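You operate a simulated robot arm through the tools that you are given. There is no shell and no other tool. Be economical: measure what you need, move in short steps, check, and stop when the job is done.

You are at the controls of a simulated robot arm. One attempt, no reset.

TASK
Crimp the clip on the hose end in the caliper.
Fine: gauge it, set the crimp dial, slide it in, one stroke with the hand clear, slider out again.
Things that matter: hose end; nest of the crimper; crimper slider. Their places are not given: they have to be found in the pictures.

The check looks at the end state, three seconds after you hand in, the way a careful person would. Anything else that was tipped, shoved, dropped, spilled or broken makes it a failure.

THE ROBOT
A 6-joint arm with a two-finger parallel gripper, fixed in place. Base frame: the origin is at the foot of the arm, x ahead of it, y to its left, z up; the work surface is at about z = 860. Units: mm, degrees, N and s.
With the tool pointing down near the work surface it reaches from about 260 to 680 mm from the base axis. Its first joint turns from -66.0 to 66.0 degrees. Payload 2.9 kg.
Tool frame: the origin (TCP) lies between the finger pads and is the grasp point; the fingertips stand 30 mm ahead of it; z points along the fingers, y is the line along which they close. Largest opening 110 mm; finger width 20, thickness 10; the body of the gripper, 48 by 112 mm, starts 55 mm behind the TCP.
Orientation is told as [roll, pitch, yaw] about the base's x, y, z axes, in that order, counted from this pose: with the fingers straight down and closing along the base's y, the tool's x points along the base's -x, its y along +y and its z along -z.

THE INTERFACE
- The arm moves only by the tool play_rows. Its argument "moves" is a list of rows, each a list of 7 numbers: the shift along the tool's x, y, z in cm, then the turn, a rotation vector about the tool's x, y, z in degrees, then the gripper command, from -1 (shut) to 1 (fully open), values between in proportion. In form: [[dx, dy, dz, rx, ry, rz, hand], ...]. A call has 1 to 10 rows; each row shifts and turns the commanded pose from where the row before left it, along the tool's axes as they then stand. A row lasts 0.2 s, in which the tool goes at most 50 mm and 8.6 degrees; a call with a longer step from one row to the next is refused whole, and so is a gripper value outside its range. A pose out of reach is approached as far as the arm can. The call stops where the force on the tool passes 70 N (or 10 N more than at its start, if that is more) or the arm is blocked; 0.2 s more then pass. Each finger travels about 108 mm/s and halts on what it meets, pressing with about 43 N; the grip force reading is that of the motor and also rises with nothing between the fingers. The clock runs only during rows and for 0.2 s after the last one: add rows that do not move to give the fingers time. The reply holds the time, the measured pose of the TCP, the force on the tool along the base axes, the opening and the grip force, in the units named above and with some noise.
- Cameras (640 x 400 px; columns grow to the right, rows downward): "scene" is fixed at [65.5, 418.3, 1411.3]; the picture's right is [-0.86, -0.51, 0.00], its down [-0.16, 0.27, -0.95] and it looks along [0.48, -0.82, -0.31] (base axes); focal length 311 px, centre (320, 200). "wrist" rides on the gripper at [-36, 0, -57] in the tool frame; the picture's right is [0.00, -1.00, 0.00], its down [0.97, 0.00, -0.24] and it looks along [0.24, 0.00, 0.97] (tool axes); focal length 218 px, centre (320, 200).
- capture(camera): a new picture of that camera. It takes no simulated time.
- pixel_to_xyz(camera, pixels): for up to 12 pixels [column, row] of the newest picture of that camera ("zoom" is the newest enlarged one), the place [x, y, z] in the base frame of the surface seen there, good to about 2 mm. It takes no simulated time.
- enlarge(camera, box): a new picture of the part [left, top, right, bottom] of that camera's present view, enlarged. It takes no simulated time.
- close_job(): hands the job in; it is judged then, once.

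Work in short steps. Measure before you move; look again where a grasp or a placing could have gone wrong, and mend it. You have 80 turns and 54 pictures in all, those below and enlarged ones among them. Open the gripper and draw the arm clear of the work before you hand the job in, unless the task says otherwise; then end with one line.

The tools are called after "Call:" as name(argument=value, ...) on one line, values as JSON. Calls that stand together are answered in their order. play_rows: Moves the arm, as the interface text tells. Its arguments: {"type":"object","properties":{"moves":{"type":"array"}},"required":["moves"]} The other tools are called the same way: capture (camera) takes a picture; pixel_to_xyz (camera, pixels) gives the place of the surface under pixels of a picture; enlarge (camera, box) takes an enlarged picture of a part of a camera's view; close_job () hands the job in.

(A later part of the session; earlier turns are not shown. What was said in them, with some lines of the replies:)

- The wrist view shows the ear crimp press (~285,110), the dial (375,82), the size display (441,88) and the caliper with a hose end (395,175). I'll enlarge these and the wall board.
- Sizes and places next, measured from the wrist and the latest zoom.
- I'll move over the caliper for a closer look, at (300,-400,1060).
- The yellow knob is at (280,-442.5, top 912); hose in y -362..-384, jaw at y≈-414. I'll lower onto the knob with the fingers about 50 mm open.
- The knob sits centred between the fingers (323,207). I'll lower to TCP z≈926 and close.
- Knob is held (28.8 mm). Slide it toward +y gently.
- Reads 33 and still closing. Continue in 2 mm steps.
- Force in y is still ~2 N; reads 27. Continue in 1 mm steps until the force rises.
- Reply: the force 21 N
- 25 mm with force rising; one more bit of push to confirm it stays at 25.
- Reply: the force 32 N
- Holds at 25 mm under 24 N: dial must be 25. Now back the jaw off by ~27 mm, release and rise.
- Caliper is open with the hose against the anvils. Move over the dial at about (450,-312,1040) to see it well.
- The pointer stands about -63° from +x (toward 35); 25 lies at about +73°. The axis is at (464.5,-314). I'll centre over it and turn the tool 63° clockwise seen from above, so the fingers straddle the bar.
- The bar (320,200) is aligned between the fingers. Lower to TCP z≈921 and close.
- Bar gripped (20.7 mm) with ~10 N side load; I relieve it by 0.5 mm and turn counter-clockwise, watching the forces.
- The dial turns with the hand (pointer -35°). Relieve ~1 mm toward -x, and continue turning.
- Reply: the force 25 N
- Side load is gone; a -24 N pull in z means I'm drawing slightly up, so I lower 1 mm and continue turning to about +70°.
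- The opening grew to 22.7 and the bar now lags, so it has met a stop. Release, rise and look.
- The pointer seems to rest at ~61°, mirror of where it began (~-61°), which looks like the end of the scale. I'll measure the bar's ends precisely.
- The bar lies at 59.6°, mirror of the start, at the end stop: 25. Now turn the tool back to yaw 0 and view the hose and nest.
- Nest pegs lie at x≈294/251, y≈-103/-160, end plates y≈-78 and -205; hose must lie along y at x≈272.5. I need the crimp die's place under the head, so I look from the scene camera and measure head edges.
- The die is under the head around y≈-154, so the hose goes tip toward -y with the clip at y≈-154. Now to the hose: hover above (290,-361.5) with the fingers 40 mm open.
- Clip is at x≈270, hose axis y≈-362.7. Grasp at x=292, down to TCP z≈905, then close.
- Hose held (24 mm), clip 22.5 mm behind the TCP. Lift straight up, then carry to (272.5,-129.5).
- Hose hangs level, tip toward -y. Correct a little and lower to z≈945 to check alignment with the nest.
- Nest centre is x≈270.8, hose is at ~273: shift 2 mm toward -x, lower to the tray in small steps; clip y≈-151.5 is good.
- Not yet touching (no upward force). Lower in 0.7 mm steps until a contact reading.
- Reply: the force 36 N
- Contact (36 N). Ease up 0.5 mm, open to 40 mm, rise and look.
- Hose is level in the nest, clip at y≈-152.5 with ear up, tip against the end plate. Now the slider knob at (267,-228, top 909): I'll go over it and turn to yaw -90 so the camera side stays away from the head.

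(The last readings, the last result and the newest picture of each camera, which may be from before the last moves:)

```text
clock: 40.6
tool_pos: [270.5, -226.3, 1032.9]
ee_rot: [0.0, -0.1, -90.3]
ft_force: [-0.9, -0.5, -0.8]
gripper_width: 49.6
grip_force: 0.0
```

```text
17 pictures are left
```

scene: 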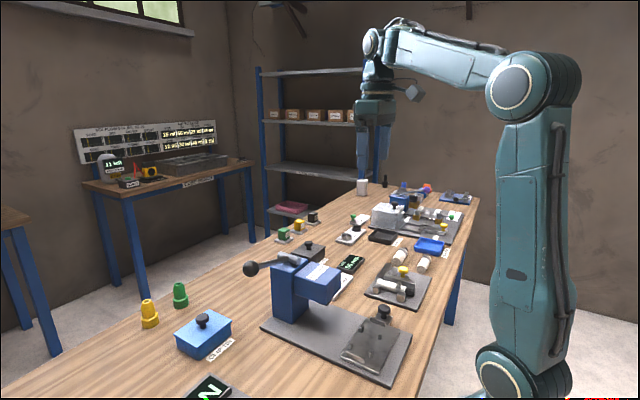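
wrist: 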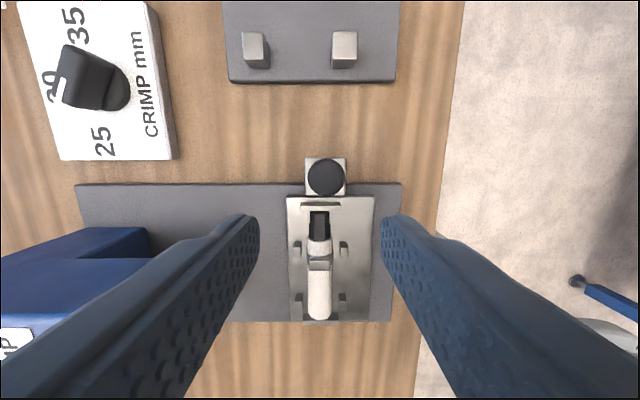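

The knob is at (326,177). But the dial seems to point oddly in this view; enlarge it.

Call:
enlarge(camera="wrist", box=[10, 0, 190, 170])

Call:
pixel_to_xyz(camera="wrist", pixels=[[326, 177], [315, 177], [338, 177], [326, 165], [326, 190], [322, 204], [62, 88], [85, 70], [95, 95], [110, 75]])

```text
2.35 times, centred on (100, 85) of wrist
```

zoom: 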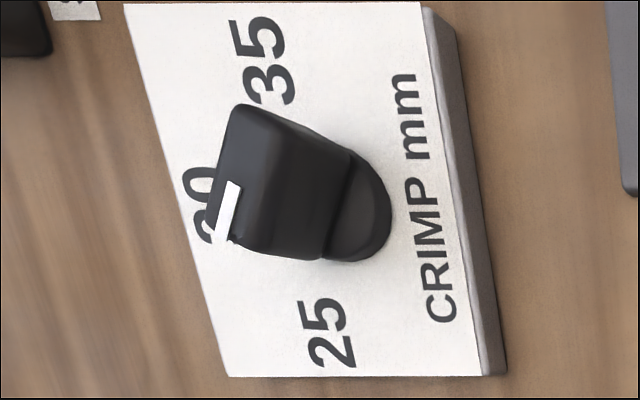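

```text
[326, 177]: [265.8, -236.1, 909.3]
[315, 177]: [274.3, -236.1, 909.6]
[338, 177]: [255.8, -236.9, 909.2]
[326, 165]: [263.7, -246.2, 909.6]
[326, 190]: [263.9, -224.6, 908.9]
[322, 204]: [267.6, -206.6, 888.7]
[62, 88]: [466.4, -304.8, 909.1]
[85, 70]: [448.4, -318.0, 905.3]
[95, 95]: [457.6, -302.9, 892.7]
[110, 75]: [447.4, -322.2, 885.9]
```

Only perspective: the stripe is still on the 25 side. Knob centre is (265.3,-235.5); go onto it, TCP z≈927, and close.

Call:
play_rows(moves=[[-0.9, -0.5, 0, 0, 0, 0, -0.1], [0, 0, 4, 0, 0, 0, -0.1], [0, 0, 4, 0, 0, 0, -0.1], [0, 0, 2.6, 0, 0, 0, -0.1], [0, 0, 0, 0, 0, 0, -0.1], [0, 0, 0, 0, 0, 0, -0.8], [0, 0, 0, 0, 0, 0, -0.8]])

Call:
capture(camera="wrist")

```text
clock: 42.2
tool_pos: [265.7, -235.4, 927.1]
ee_rot: [0.0, -0.1, -90.1]
ft_force: [0.6, -2.0, -7.0]
gripper_width: 30.8
grip_force: 45.2
```

```text
15 pictures are left
```

wrist: 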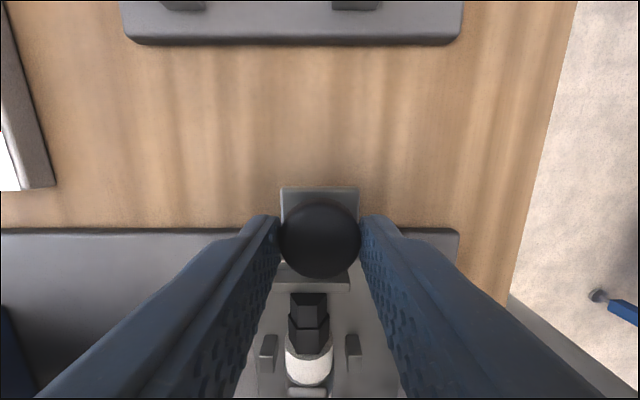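

Knob held. Slide along +x (tool +y) in 1 cm rows, watching for force.

Call:
play_rows(moves=[[0, 0.5, 0, 0, 0, 0, -0.8], [0, 1, 0, 0, 0, 0, -0.8], [0, 1, 0, 0, 0, 0, -0.8], [0, 1, 0, 0, 0, 0, -0.8], [0, 1, 0, 0, 0, 0, -0.8], [0, 0.5, 0, 0, 0, 0, -0.8]])

Call:
enlarge(camera="scene", box=[250, 230, 430, 370])

```text
clock: 43.6
tool_pos: [315.6, -235.6, 926.8]
ee_rot: [0.1, -0.1, -90.0]
ft_force: [-1.0, -3.5, -2.8]
gripper_width: 31.4
grip_force: 44.7
```

```text
2.86 times, centred on (340, 300) of scene
```

zoom: 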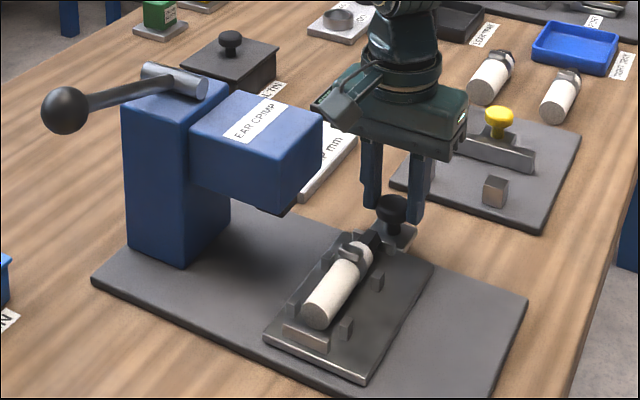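

Slider moves cleanly with the hose aboard. Continue, slowing toward the stop.

Call:
play_rows(moves=[[0, 1, 0, 0, 0, 0, -0.8], [0, 1, 0, 0, 0, 0, -0.8], [0, 1, 0, 0, 0, 0, -0.8], [0, 1, 0, 0, 0, 0, -0.8], [0, 1, 0, 0, 0, 0, -0.8], [0, 0.5, 0, 0, 0, 0, -0.8]])

Call:
enlarge(camera="scene", box=[250, 230, 430, 370])

```text
clock: 45.0
tool_pos: [370.4, -235.2, 926.8]
ee_rot: [0.0, -0.1, -90.1]
ft_force: [-1.6, -1.7, -0.2]
gripper_width: 30.9
grip_force: 45.0
```

```text
2.86 times, centred on (340, 300) of scene
```

zoom: 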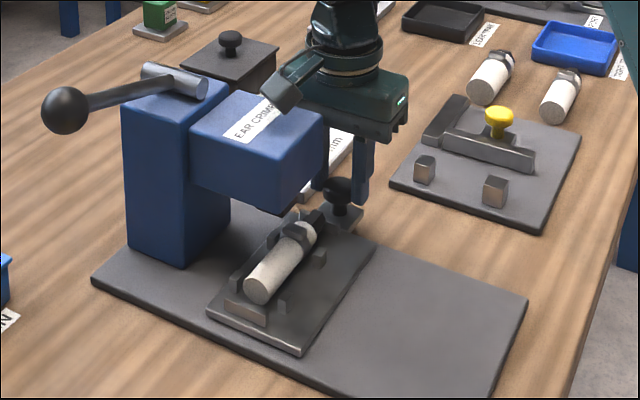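

No contact so far. Continue in 5 mm rows to find the stop.

Call:
play_rows(moves=[[0, 0.5, 0, 0, 0, 0, -0.8], [0, 0.5, 0, 0, 0, 0, -0.8], [0, 0.5, 0, 0, 0, 0, -0.8], [0, 0.5, 0, 0, 0, 0, -0.8]])

```text
clock: 46.0
tool_pos: [386.5, -236.5, 926.7]
ee_rot: [-0.6, 0.1, -90.4]
ft_force: [-32.5, -1.3, 14.0]
gripper_width: 31.0
grip_force: 44.9
```

-32 N at x=386.5: probably the slider's stop (121 mm travel, hose at x≈392). Look.

Call:
capture(camera="wrist")

Call:
enlarge(camera="scene", box=[250, 210, 430, 350])

```text
12 pictures are left
```

wrist: 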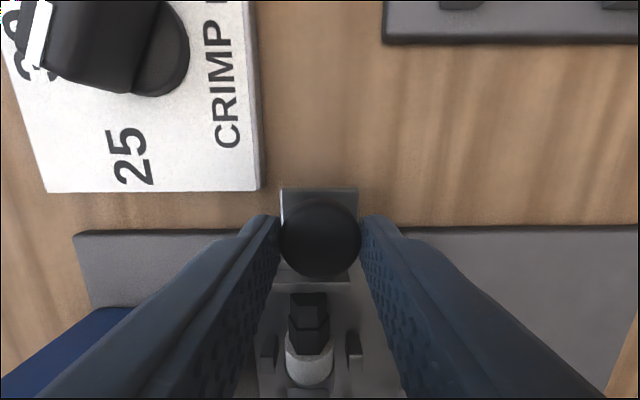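

```text
2.86 times, centred on (340, 280) of scene
```

zoom: 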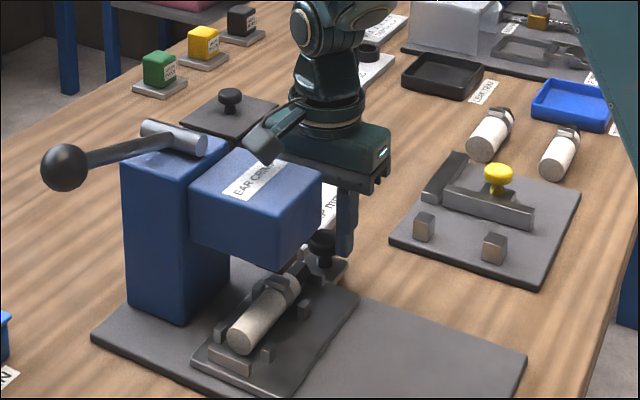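

A protrusion of the wrist looks near the head; measure its height versus the head, to be sure the stop is the slider's.

Call:
pixel_to_xyz(camera="zoom", pixels=[[265, 145], [262, 160], [280, 150], [250, 130], [290, 115], [245, 180], [300, 190], [210, 355], [265, 320], [290, 275], [230, 358], [320, 240]])

```text
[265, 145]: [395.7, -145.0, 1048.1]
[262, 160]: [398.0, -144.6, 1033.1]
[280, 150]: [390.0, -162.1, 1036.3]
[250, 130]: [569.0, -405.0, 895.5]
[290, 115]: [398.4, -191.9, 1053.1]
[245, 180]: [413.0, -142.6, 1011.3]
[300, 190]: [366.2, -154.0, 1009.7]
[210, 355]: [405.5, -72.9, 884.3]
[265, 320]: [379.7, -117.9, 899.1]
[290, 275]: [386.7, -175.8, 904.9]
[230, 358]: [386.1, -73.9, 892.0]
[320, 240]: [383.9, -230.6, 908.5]
```

Clear by 20 mm above the head, so the stop is the slider's own. Push 2 mm more to confirm it's firmly seated.

Call:
play_rows(moves=[[0, 0.2, 0, 0, 0, 0, -0.8], [0, 0, 0, 0, 0, 0, -0.8]])

```text
clock: 46.6
tool_pos: [386.0, -235.4, 926.7]
ee_rot: [-0.8, 0.1, -90.6]
ft_force: [-47.7, -6.0, 21.0]
gripper_width: 31.1
grip_force: 44.9
```

Seated firmly at the stop. Relax, open, and rise straight up to z≈1180.

Call:
play_rows(moves=[[0, -0.4, 0, 0, 0, 0, -0.8], [0, -0.2, 0, 0, 0, 0, -0.8], [0, 0, 0, 0, 0, 0, -0.15], [0, 0, 0, 0, 0, 0, -0.15], [0, 0, -4, 0, 0, 0, -0.15], [0, 0, -5, 0, 0, 0, -0.15], [0, 0, -5, 0, 0, 0, -0.15], [0, 0, -5, 0, 0, 0, -0.15], [0, 0, -5, 0, 0, 0, -0.15]])

Call:
play_rows(moves=[[4.8, 1.5, 0, 0, 0, 0, -0.15], [4.8, 1.5, 0, 0, 0, 0, -0.15], [4.8, 1.5, 0, 0, 0, 0, -0.15], [4.8, 1.5, 0, 0, 0, 0, -0.15], [3.8, 3, 0, 0, 0, 0, -0.15]])

Call:
capture(camera="wrist")

```text
clock: 48.6
tool_pos: [385.8, -233.9, 1167.6]
ee_rot: [0.1, -0.1, -90.1]
ft_force: [-0.8, -0.2, -0.6]
gripper_width: 46.9
grip_force: 0.0
```

```text
refused: row 1 steps farther than a row can; nothing moved
```

```text
10 pictures are left
```

wrist: 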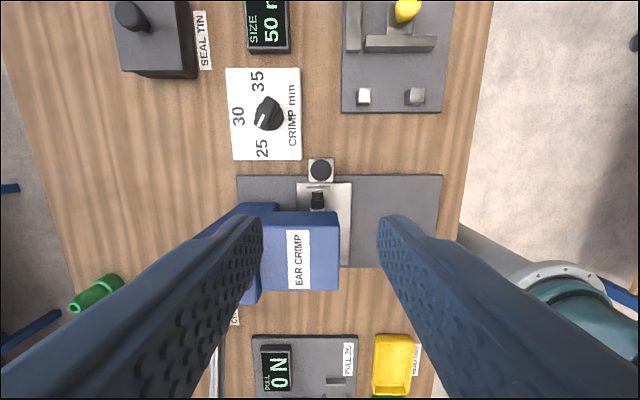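

Slider stays seated, dial at 25. Move to about (485,-30) for a look at the lever ball.

Call:
play_rows(moves=[[4.2, 2, -1, 0, 0, 0, -0.15], [4.2, 2, -1, 0, 0, 0, -0.15], [4.2, 2, -1, 0, 0, 0, -0.15], [4.2, 2, 0, 0, 0, 0, -0.15], [3.6, 2, 0, 0, 0, 0, -0.15]])

Call:
capture(camera="wrist")

```text
clock: 49.8
tool_pos: [486.9, -31.6, 1196.4]
ee_rot: [0.0, -0.2, -90.1]
ft_force: [-0.5, -0.4, 0.1]
gripper_width: 46.8
grip_force: 0.0
```

```text
9 pictures are left
```

wrist: 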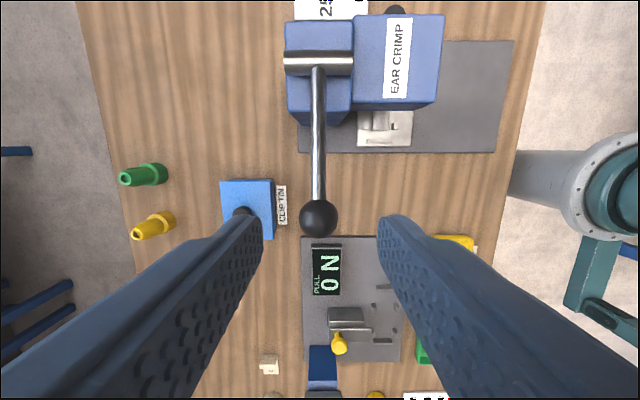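

Call:
pixel_to_xyz(camera="wrist", pixels=[[318, 218], [303, 218], [334, 218], [318, 204], [318, 233], [318, 150], [318, 180], [318, 64], [290, 64], [350, 64], [320, 110], [246, 210]])

```text
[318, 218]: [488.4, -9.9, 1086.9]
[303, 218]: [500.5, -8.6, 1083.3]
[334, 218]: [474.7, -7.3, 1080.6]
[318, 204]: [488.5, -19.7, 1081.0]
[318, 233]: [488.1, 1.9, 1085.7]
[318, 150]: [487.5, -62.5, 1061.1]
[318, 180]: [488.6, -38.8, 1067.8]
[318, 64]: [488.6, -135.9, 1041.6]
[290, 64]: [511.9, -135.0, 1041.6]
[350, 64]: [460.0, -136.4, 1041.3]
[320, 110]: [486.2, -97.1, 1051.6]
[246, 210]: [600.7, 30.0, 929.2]
```

Ball centre ≈ (488,-8,1070), pivot axis along x at (y -136, z 1032), arm 133 mm, rising 16°. Straddle the ball with the fingers along x and close.

Call:
play_rows(moves=[[2.36, 0.1, 0, 0, 0, 0, -0.1], [0, 0, 4, 0, 0, 0, -0.1], [0, 0, 4, 0, 0, 0, -0.1], [0, 0, 3.6, 0, 0, 0, -0.1], [0, 0, 0, 0, 0, 0, -0.1], [0, 0, 0, 0, 0, 0, -0.7], [0, 0, 0, 0, 0, 0, -0.7]])

Call:
capture(camera="scene")

```text
clock: 51.4
tool_pos: [488.3, -8.4, 1080.3]
ee_rot: [0.0, -0.1, -90.0]
ft_force: [-0.7, 0.9, -0.5]
gripper_width: 35.4
grip_force: 45.1
```

```text
8 pictures are left
```

scene: 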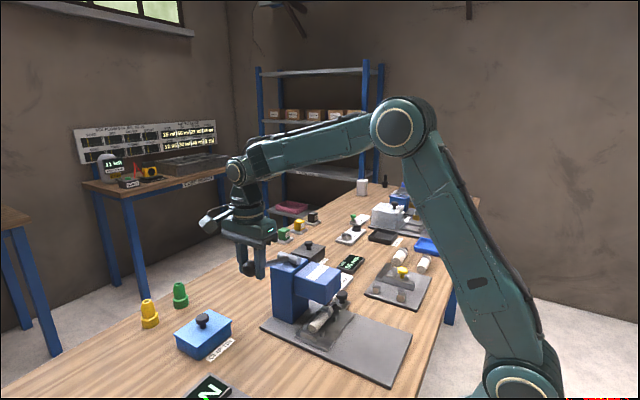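

Ball held. Pull down along the arc, first 24°.

Call:
play_rows(moves=[[0.31, 0, 1.36, 0, 0, 0, -0.7], [0.17, 0, 1.38, 0, 0, 0, -0.7], [0.02, 0, 1.39, 0, 0, 0, -0.7], [-0.12, 0, 1.39, 0, 0, 0, -0.7]])

```text
clock: 52.4
tool_pos: [487.6, -3.0, 1025.7]
ee_rot: [0.2, -0.1, -90.0]
ft_force: [0.7, 6.1, 16.2]
gripper_width: 35.7
grip_force: 45.7
```

Lever follows with ~16 N. Continue down the arc.

Call:
play_rows(moves=[[-0.27, 0, 1.37, 0, 0, 0, -0.7], [-0.4, 0, 1.33, 0, 0, 0, -0.7], [-0.55, 0, 1.28, 0, 0, 0, -0.7], [-0.67, 0, 1.22, 0, 0, 0, -0.7]])

Call:
enlarge(camera="scene", box=[220, 210, 380, 350])

```text
clock: 53.4
tool_pos: [487.3, -26.4, 974.4]
ee_rot: [0.2, -0.2, -90.3]
ft_force: [-1.5, -19.9, 24.3]
gripper_width: 19.3
grip_force: 2.5
```

```text
2.86 times, centred on (300, 280) of scene
```

zoom: 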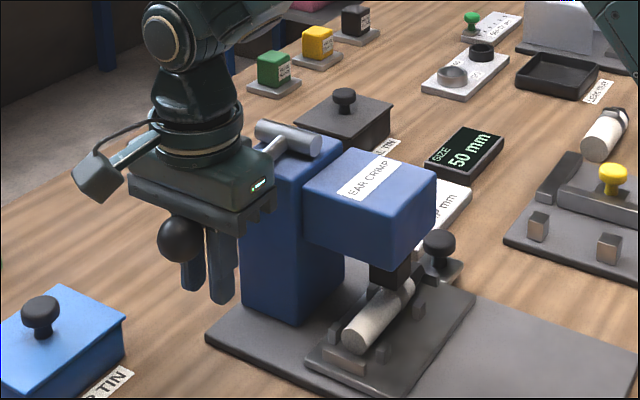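

The die has come down on the clip, and the ball slipped out past the fingers, which now straddle the rod. Measure the ball to know the lever's angle.

Call:
pixel_to_xyz(camera="zoom", pixels=[[180, 240], [165, 225], [178, 258], [392, 270], [385, 280], [380, 300], [408, 285]])

Call:
play_rows(moves=[[0, 0, 0, 0, 0, 0, -0.7]])

```text
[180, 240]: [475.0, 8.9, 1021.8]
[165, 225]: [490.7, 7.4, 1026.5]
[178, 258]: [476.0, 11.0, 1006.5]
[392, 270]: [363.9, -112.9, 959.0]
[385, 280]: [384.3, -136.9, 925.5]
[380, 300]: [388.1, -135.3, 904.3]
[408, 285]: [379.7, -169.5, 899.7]
```

```text
clock: 53.8
tool_pos: [487.6, -26.6, 974.1]
ee_rot: [0.3, -0.3, -90.3]
ft_force: [-1.1, -29.5, 25.4]
gripper_width: 18.6
grip_force: 2.1
```

Lever sits at about -8°, not surely through its stroke; the grip slid along the ball. I open and rise clear (fingers straddling), then close the fingers to push on the rod from above instead.

Call:
play_rows(moves=[[0, 0, 0, 0, 0, 0, 0], [0, 0, 0, 0, 0, 0, 0], [0, 0, 0, 0, 0, 0, 0], [0, 0, -4, 0, 0, 0, 0], [0, 0, -5, 0, 0, 0, 0], [0, 0, -5, 0, 0, 0, 0], [0, 0, -4, 0, 0, 0, 0]])

Call:
enlarge(camera="scene", box=[220, 210, 380, 350])

```text
clock: 55.4
tool_pos: [488.7, -22.2, 1153.4]
ee_rot: [0.0, 0.0, -90.1]
ft_force: [0.3, -0.4, 0.0]
gripper_width: 54.7
grip_force: 0.0
```

```text
2.86 times, centred on (300, 280) of scene
```

zoom: 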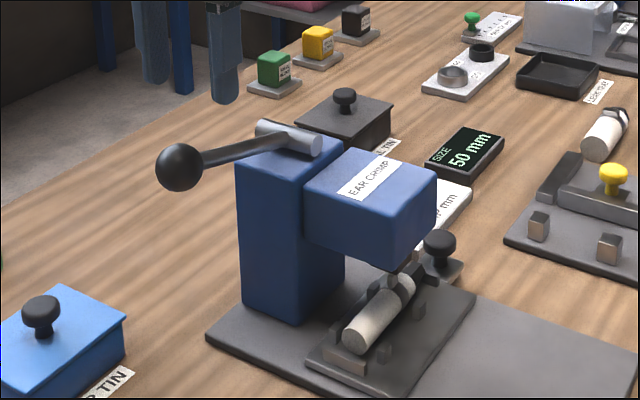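

The lever sprang back up. Check whether the ear was crimped.

Call:
enlarge(camera="scene", box=[300, 285, 350, 335])

```text
8.00 times, centred on (325, 310) of scene
```

zoom: 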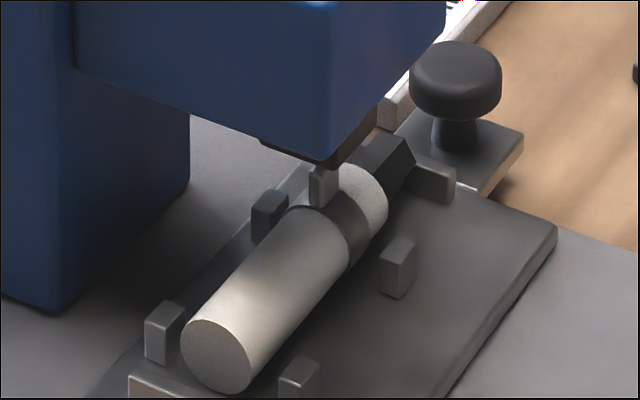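

The ear is now a narrow upright tab, where before it was wide and flat. Measure its extent to confirm the crimp.

Call:
pixel_to_xyz(camera="zoom", pixels=[[324, 170], [313, 185], [335, 185], [324, 200], [318, 168], [333, 168], [340, 225], [300, 200]])

```text
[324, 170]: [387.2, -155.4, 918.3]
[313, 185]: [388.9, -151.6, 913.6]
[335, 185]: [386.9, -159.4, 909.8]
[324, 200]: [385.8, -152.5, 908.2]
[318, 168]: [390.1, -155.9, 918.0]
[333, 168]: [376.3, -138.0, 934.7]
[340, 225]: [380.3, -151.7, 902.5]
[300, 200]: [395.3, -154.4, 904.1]
```

Ear now ~5 mm wide and 918 high (was ~15 wide, 912): crimped in one stroke. Return above the slider knob (386.5,-235.5).

Call:
play_rows(moves=[[-3.55, -1.7, 0, 0, 0, 0, -0.1], [-3.55, -1.7, 0, 0, 0, 0, -0.1], [-3.55, -1.7, 0, 0, 0, 0, -0.1], [-3.55, -1.7, 0, 0, 0, 0, -0.1], [-3.55, -1.7, 0, 0, 0, 0, -0.1], [-3.55, -1.72, 0, 0, 0, 0, -0.1], [0, 0, 4.5, 0, 0, 0, -0.1], [0, 0, 4.5, 0, 0, 0, -0.1], [0, 0, 0, 0, 0, 0, -0.1]])

Call:
capture(camera="wrist")

```text
clock: 57.4
tool_pos: [384.4, -235.5, 1062.6]
ee_rot: [0.1, 0.0, -90.0]
ft_force: [0.6, 0.5, 0.1]
gripper_width: 49.7
grip_force: 0.0
```

```text
4 pictures are left
```

wrist: 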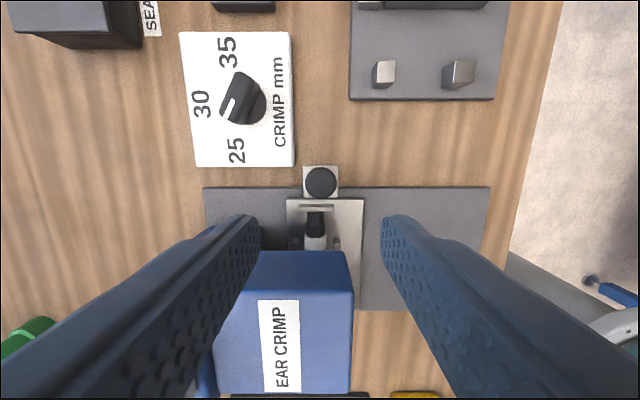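

Knob is at (320,182), centred between the fingers. Lower to TCP z≈927 and close.

Call:
play_rows(moves=[[0, 0, 4.5, 0, 0, 0, -0.1], [0, 0, 4.5, 0, 0, 0, -0.1], [0, 0, 4.5, 0, 0, 0, -0.1], [0, 0, 0, 0, 0, 0, -0.1], [0, 0, 0, 0, 0, 0, -0.8], [0, 0, 0, 0, 0, 0, -0.8]])

```text
clock: 58.8
tool_pos: [384.9, -236.7, 929.5]
ee_rot: [0.0, -0.2, -90.1]
ft_force: [0.6, -0.5, -4.3]
gripper_width: 31.0
grip_force: 44.9
```

Gripped (31 mm). Draw the slider out along -x.

Call:
play_rows(moves=[[0, -0.5, 0, 0, 0, 0, -0.8], [0, -1, 0, 0, 0, 0, -0.8], [0, -1, 0, 0, 0, 0, -0.8], [0, -1.2, 0, 0, 0, 0, -0.8], [0, -1.2, 0, 0, 0, 0, -0.8], [0, -1.2, 0, 0, 0, 0, -0.8], [0, -1.2, 0, 0, 0, 0, -0.8], [0, -1.2, 0, 0, 0, 0, -0.8], [0, -1.2, 0, 0, 0, 0, -0.8], [0, -1, 0, 0, 0, 0, -0.8]])

Call:
play_rows(moves=[[0, -0.5, 0, 0, 0, 0, -0.8], [0, -0.4, 0, 0, 0, 0, -0.8], [0, -0.4, 0, 0, 0, 0, -0.8], [0, -0.2, 0, 0, 0, 0, -0.8]])

```text
clock: 61.0
tool_pos: [278.6, -235.9, 928.8]
ee_rot: [0.1, -0.1, -90.1]
ft_force: [1.2, -9.7, -9.2]
gripper_width: 31.2
grip_force: 44.8
```

```text
clock: 62.0
tool_pos: [265.6, -236.8, 929.4]
ee_rot: [0.3, -0.2, -90.0]
ft_force: [9.2, -11.3, -0.5]
gripper_width: 31.1
grip_force: 45.6
```

Back at its outer stop (x≈265.6). Release, rise, and look.

Call:
play_rows(moves=[[0, 0.1, 0, 0, 0, 0, -0.8], [0, 0, 0, 0, 0, 0, -0.1], [0, 0, 0, 0, 0, 0, -0.1], [0, 0, -4, 0, 0, 0, -0.1], [0, 0, -5, 0, 0, 0, -0.1], [-2, 0, -4, 0, 0, 0, 0.2], [-3, 0, -4, 0, 0, 0, 0.5], [0, 0, -4, 0, 0, 0, 1]])

Call:
enlarge(camera="scene", box=[250, 220, 450, 370])

Call:
capture(camera="wrist")

```text
clock: 63.8
tool_pos: [264.3, -286.1, 1139.5]
ee_rot: [0.1, -0.1, -89.9]
ft_force: [0.1, 0.0, 0.7]
gripper_width: 109.9
grip_force: 0.1
```

```text
2.67 times, centred on (350, 295) of scene
```

zoom: 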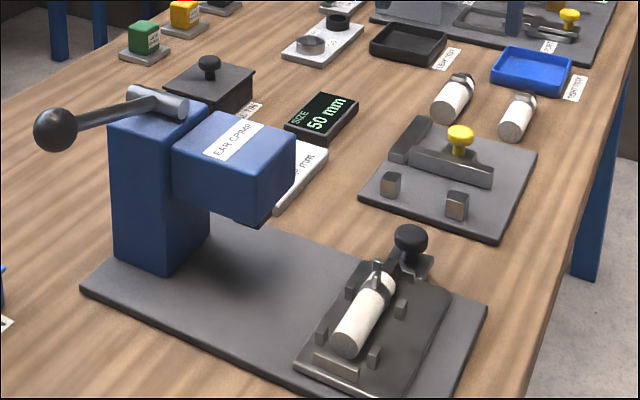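

```text
2 pictures are left
```

wrist: 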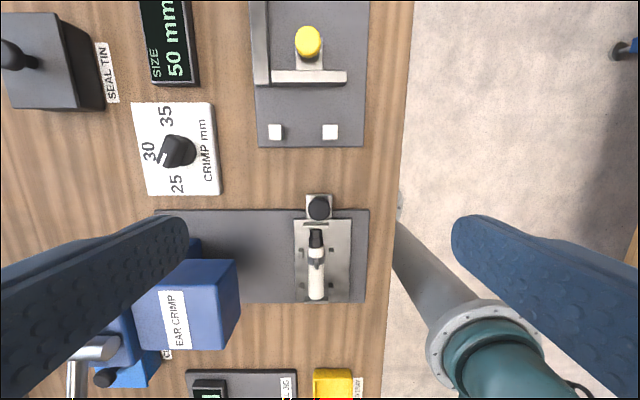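

The slider is out, the hose rests in the nest with its ear pinched, the lever is up, and the gripper is open and clear. Handing in.

Call:
close_job()

```text
The job is handed in.
```

I gauged the hose end at 25 mm, set the crimp dial to 25 and slid the hose in. I crimped the clip with a single lever stroke and drew the slider back out. During that stroke the lever ball slipped from the fingers and the lever sprang back up. The ear was pinched (about 5 mm wide, down from about 15 mm), so I did not stroke again.
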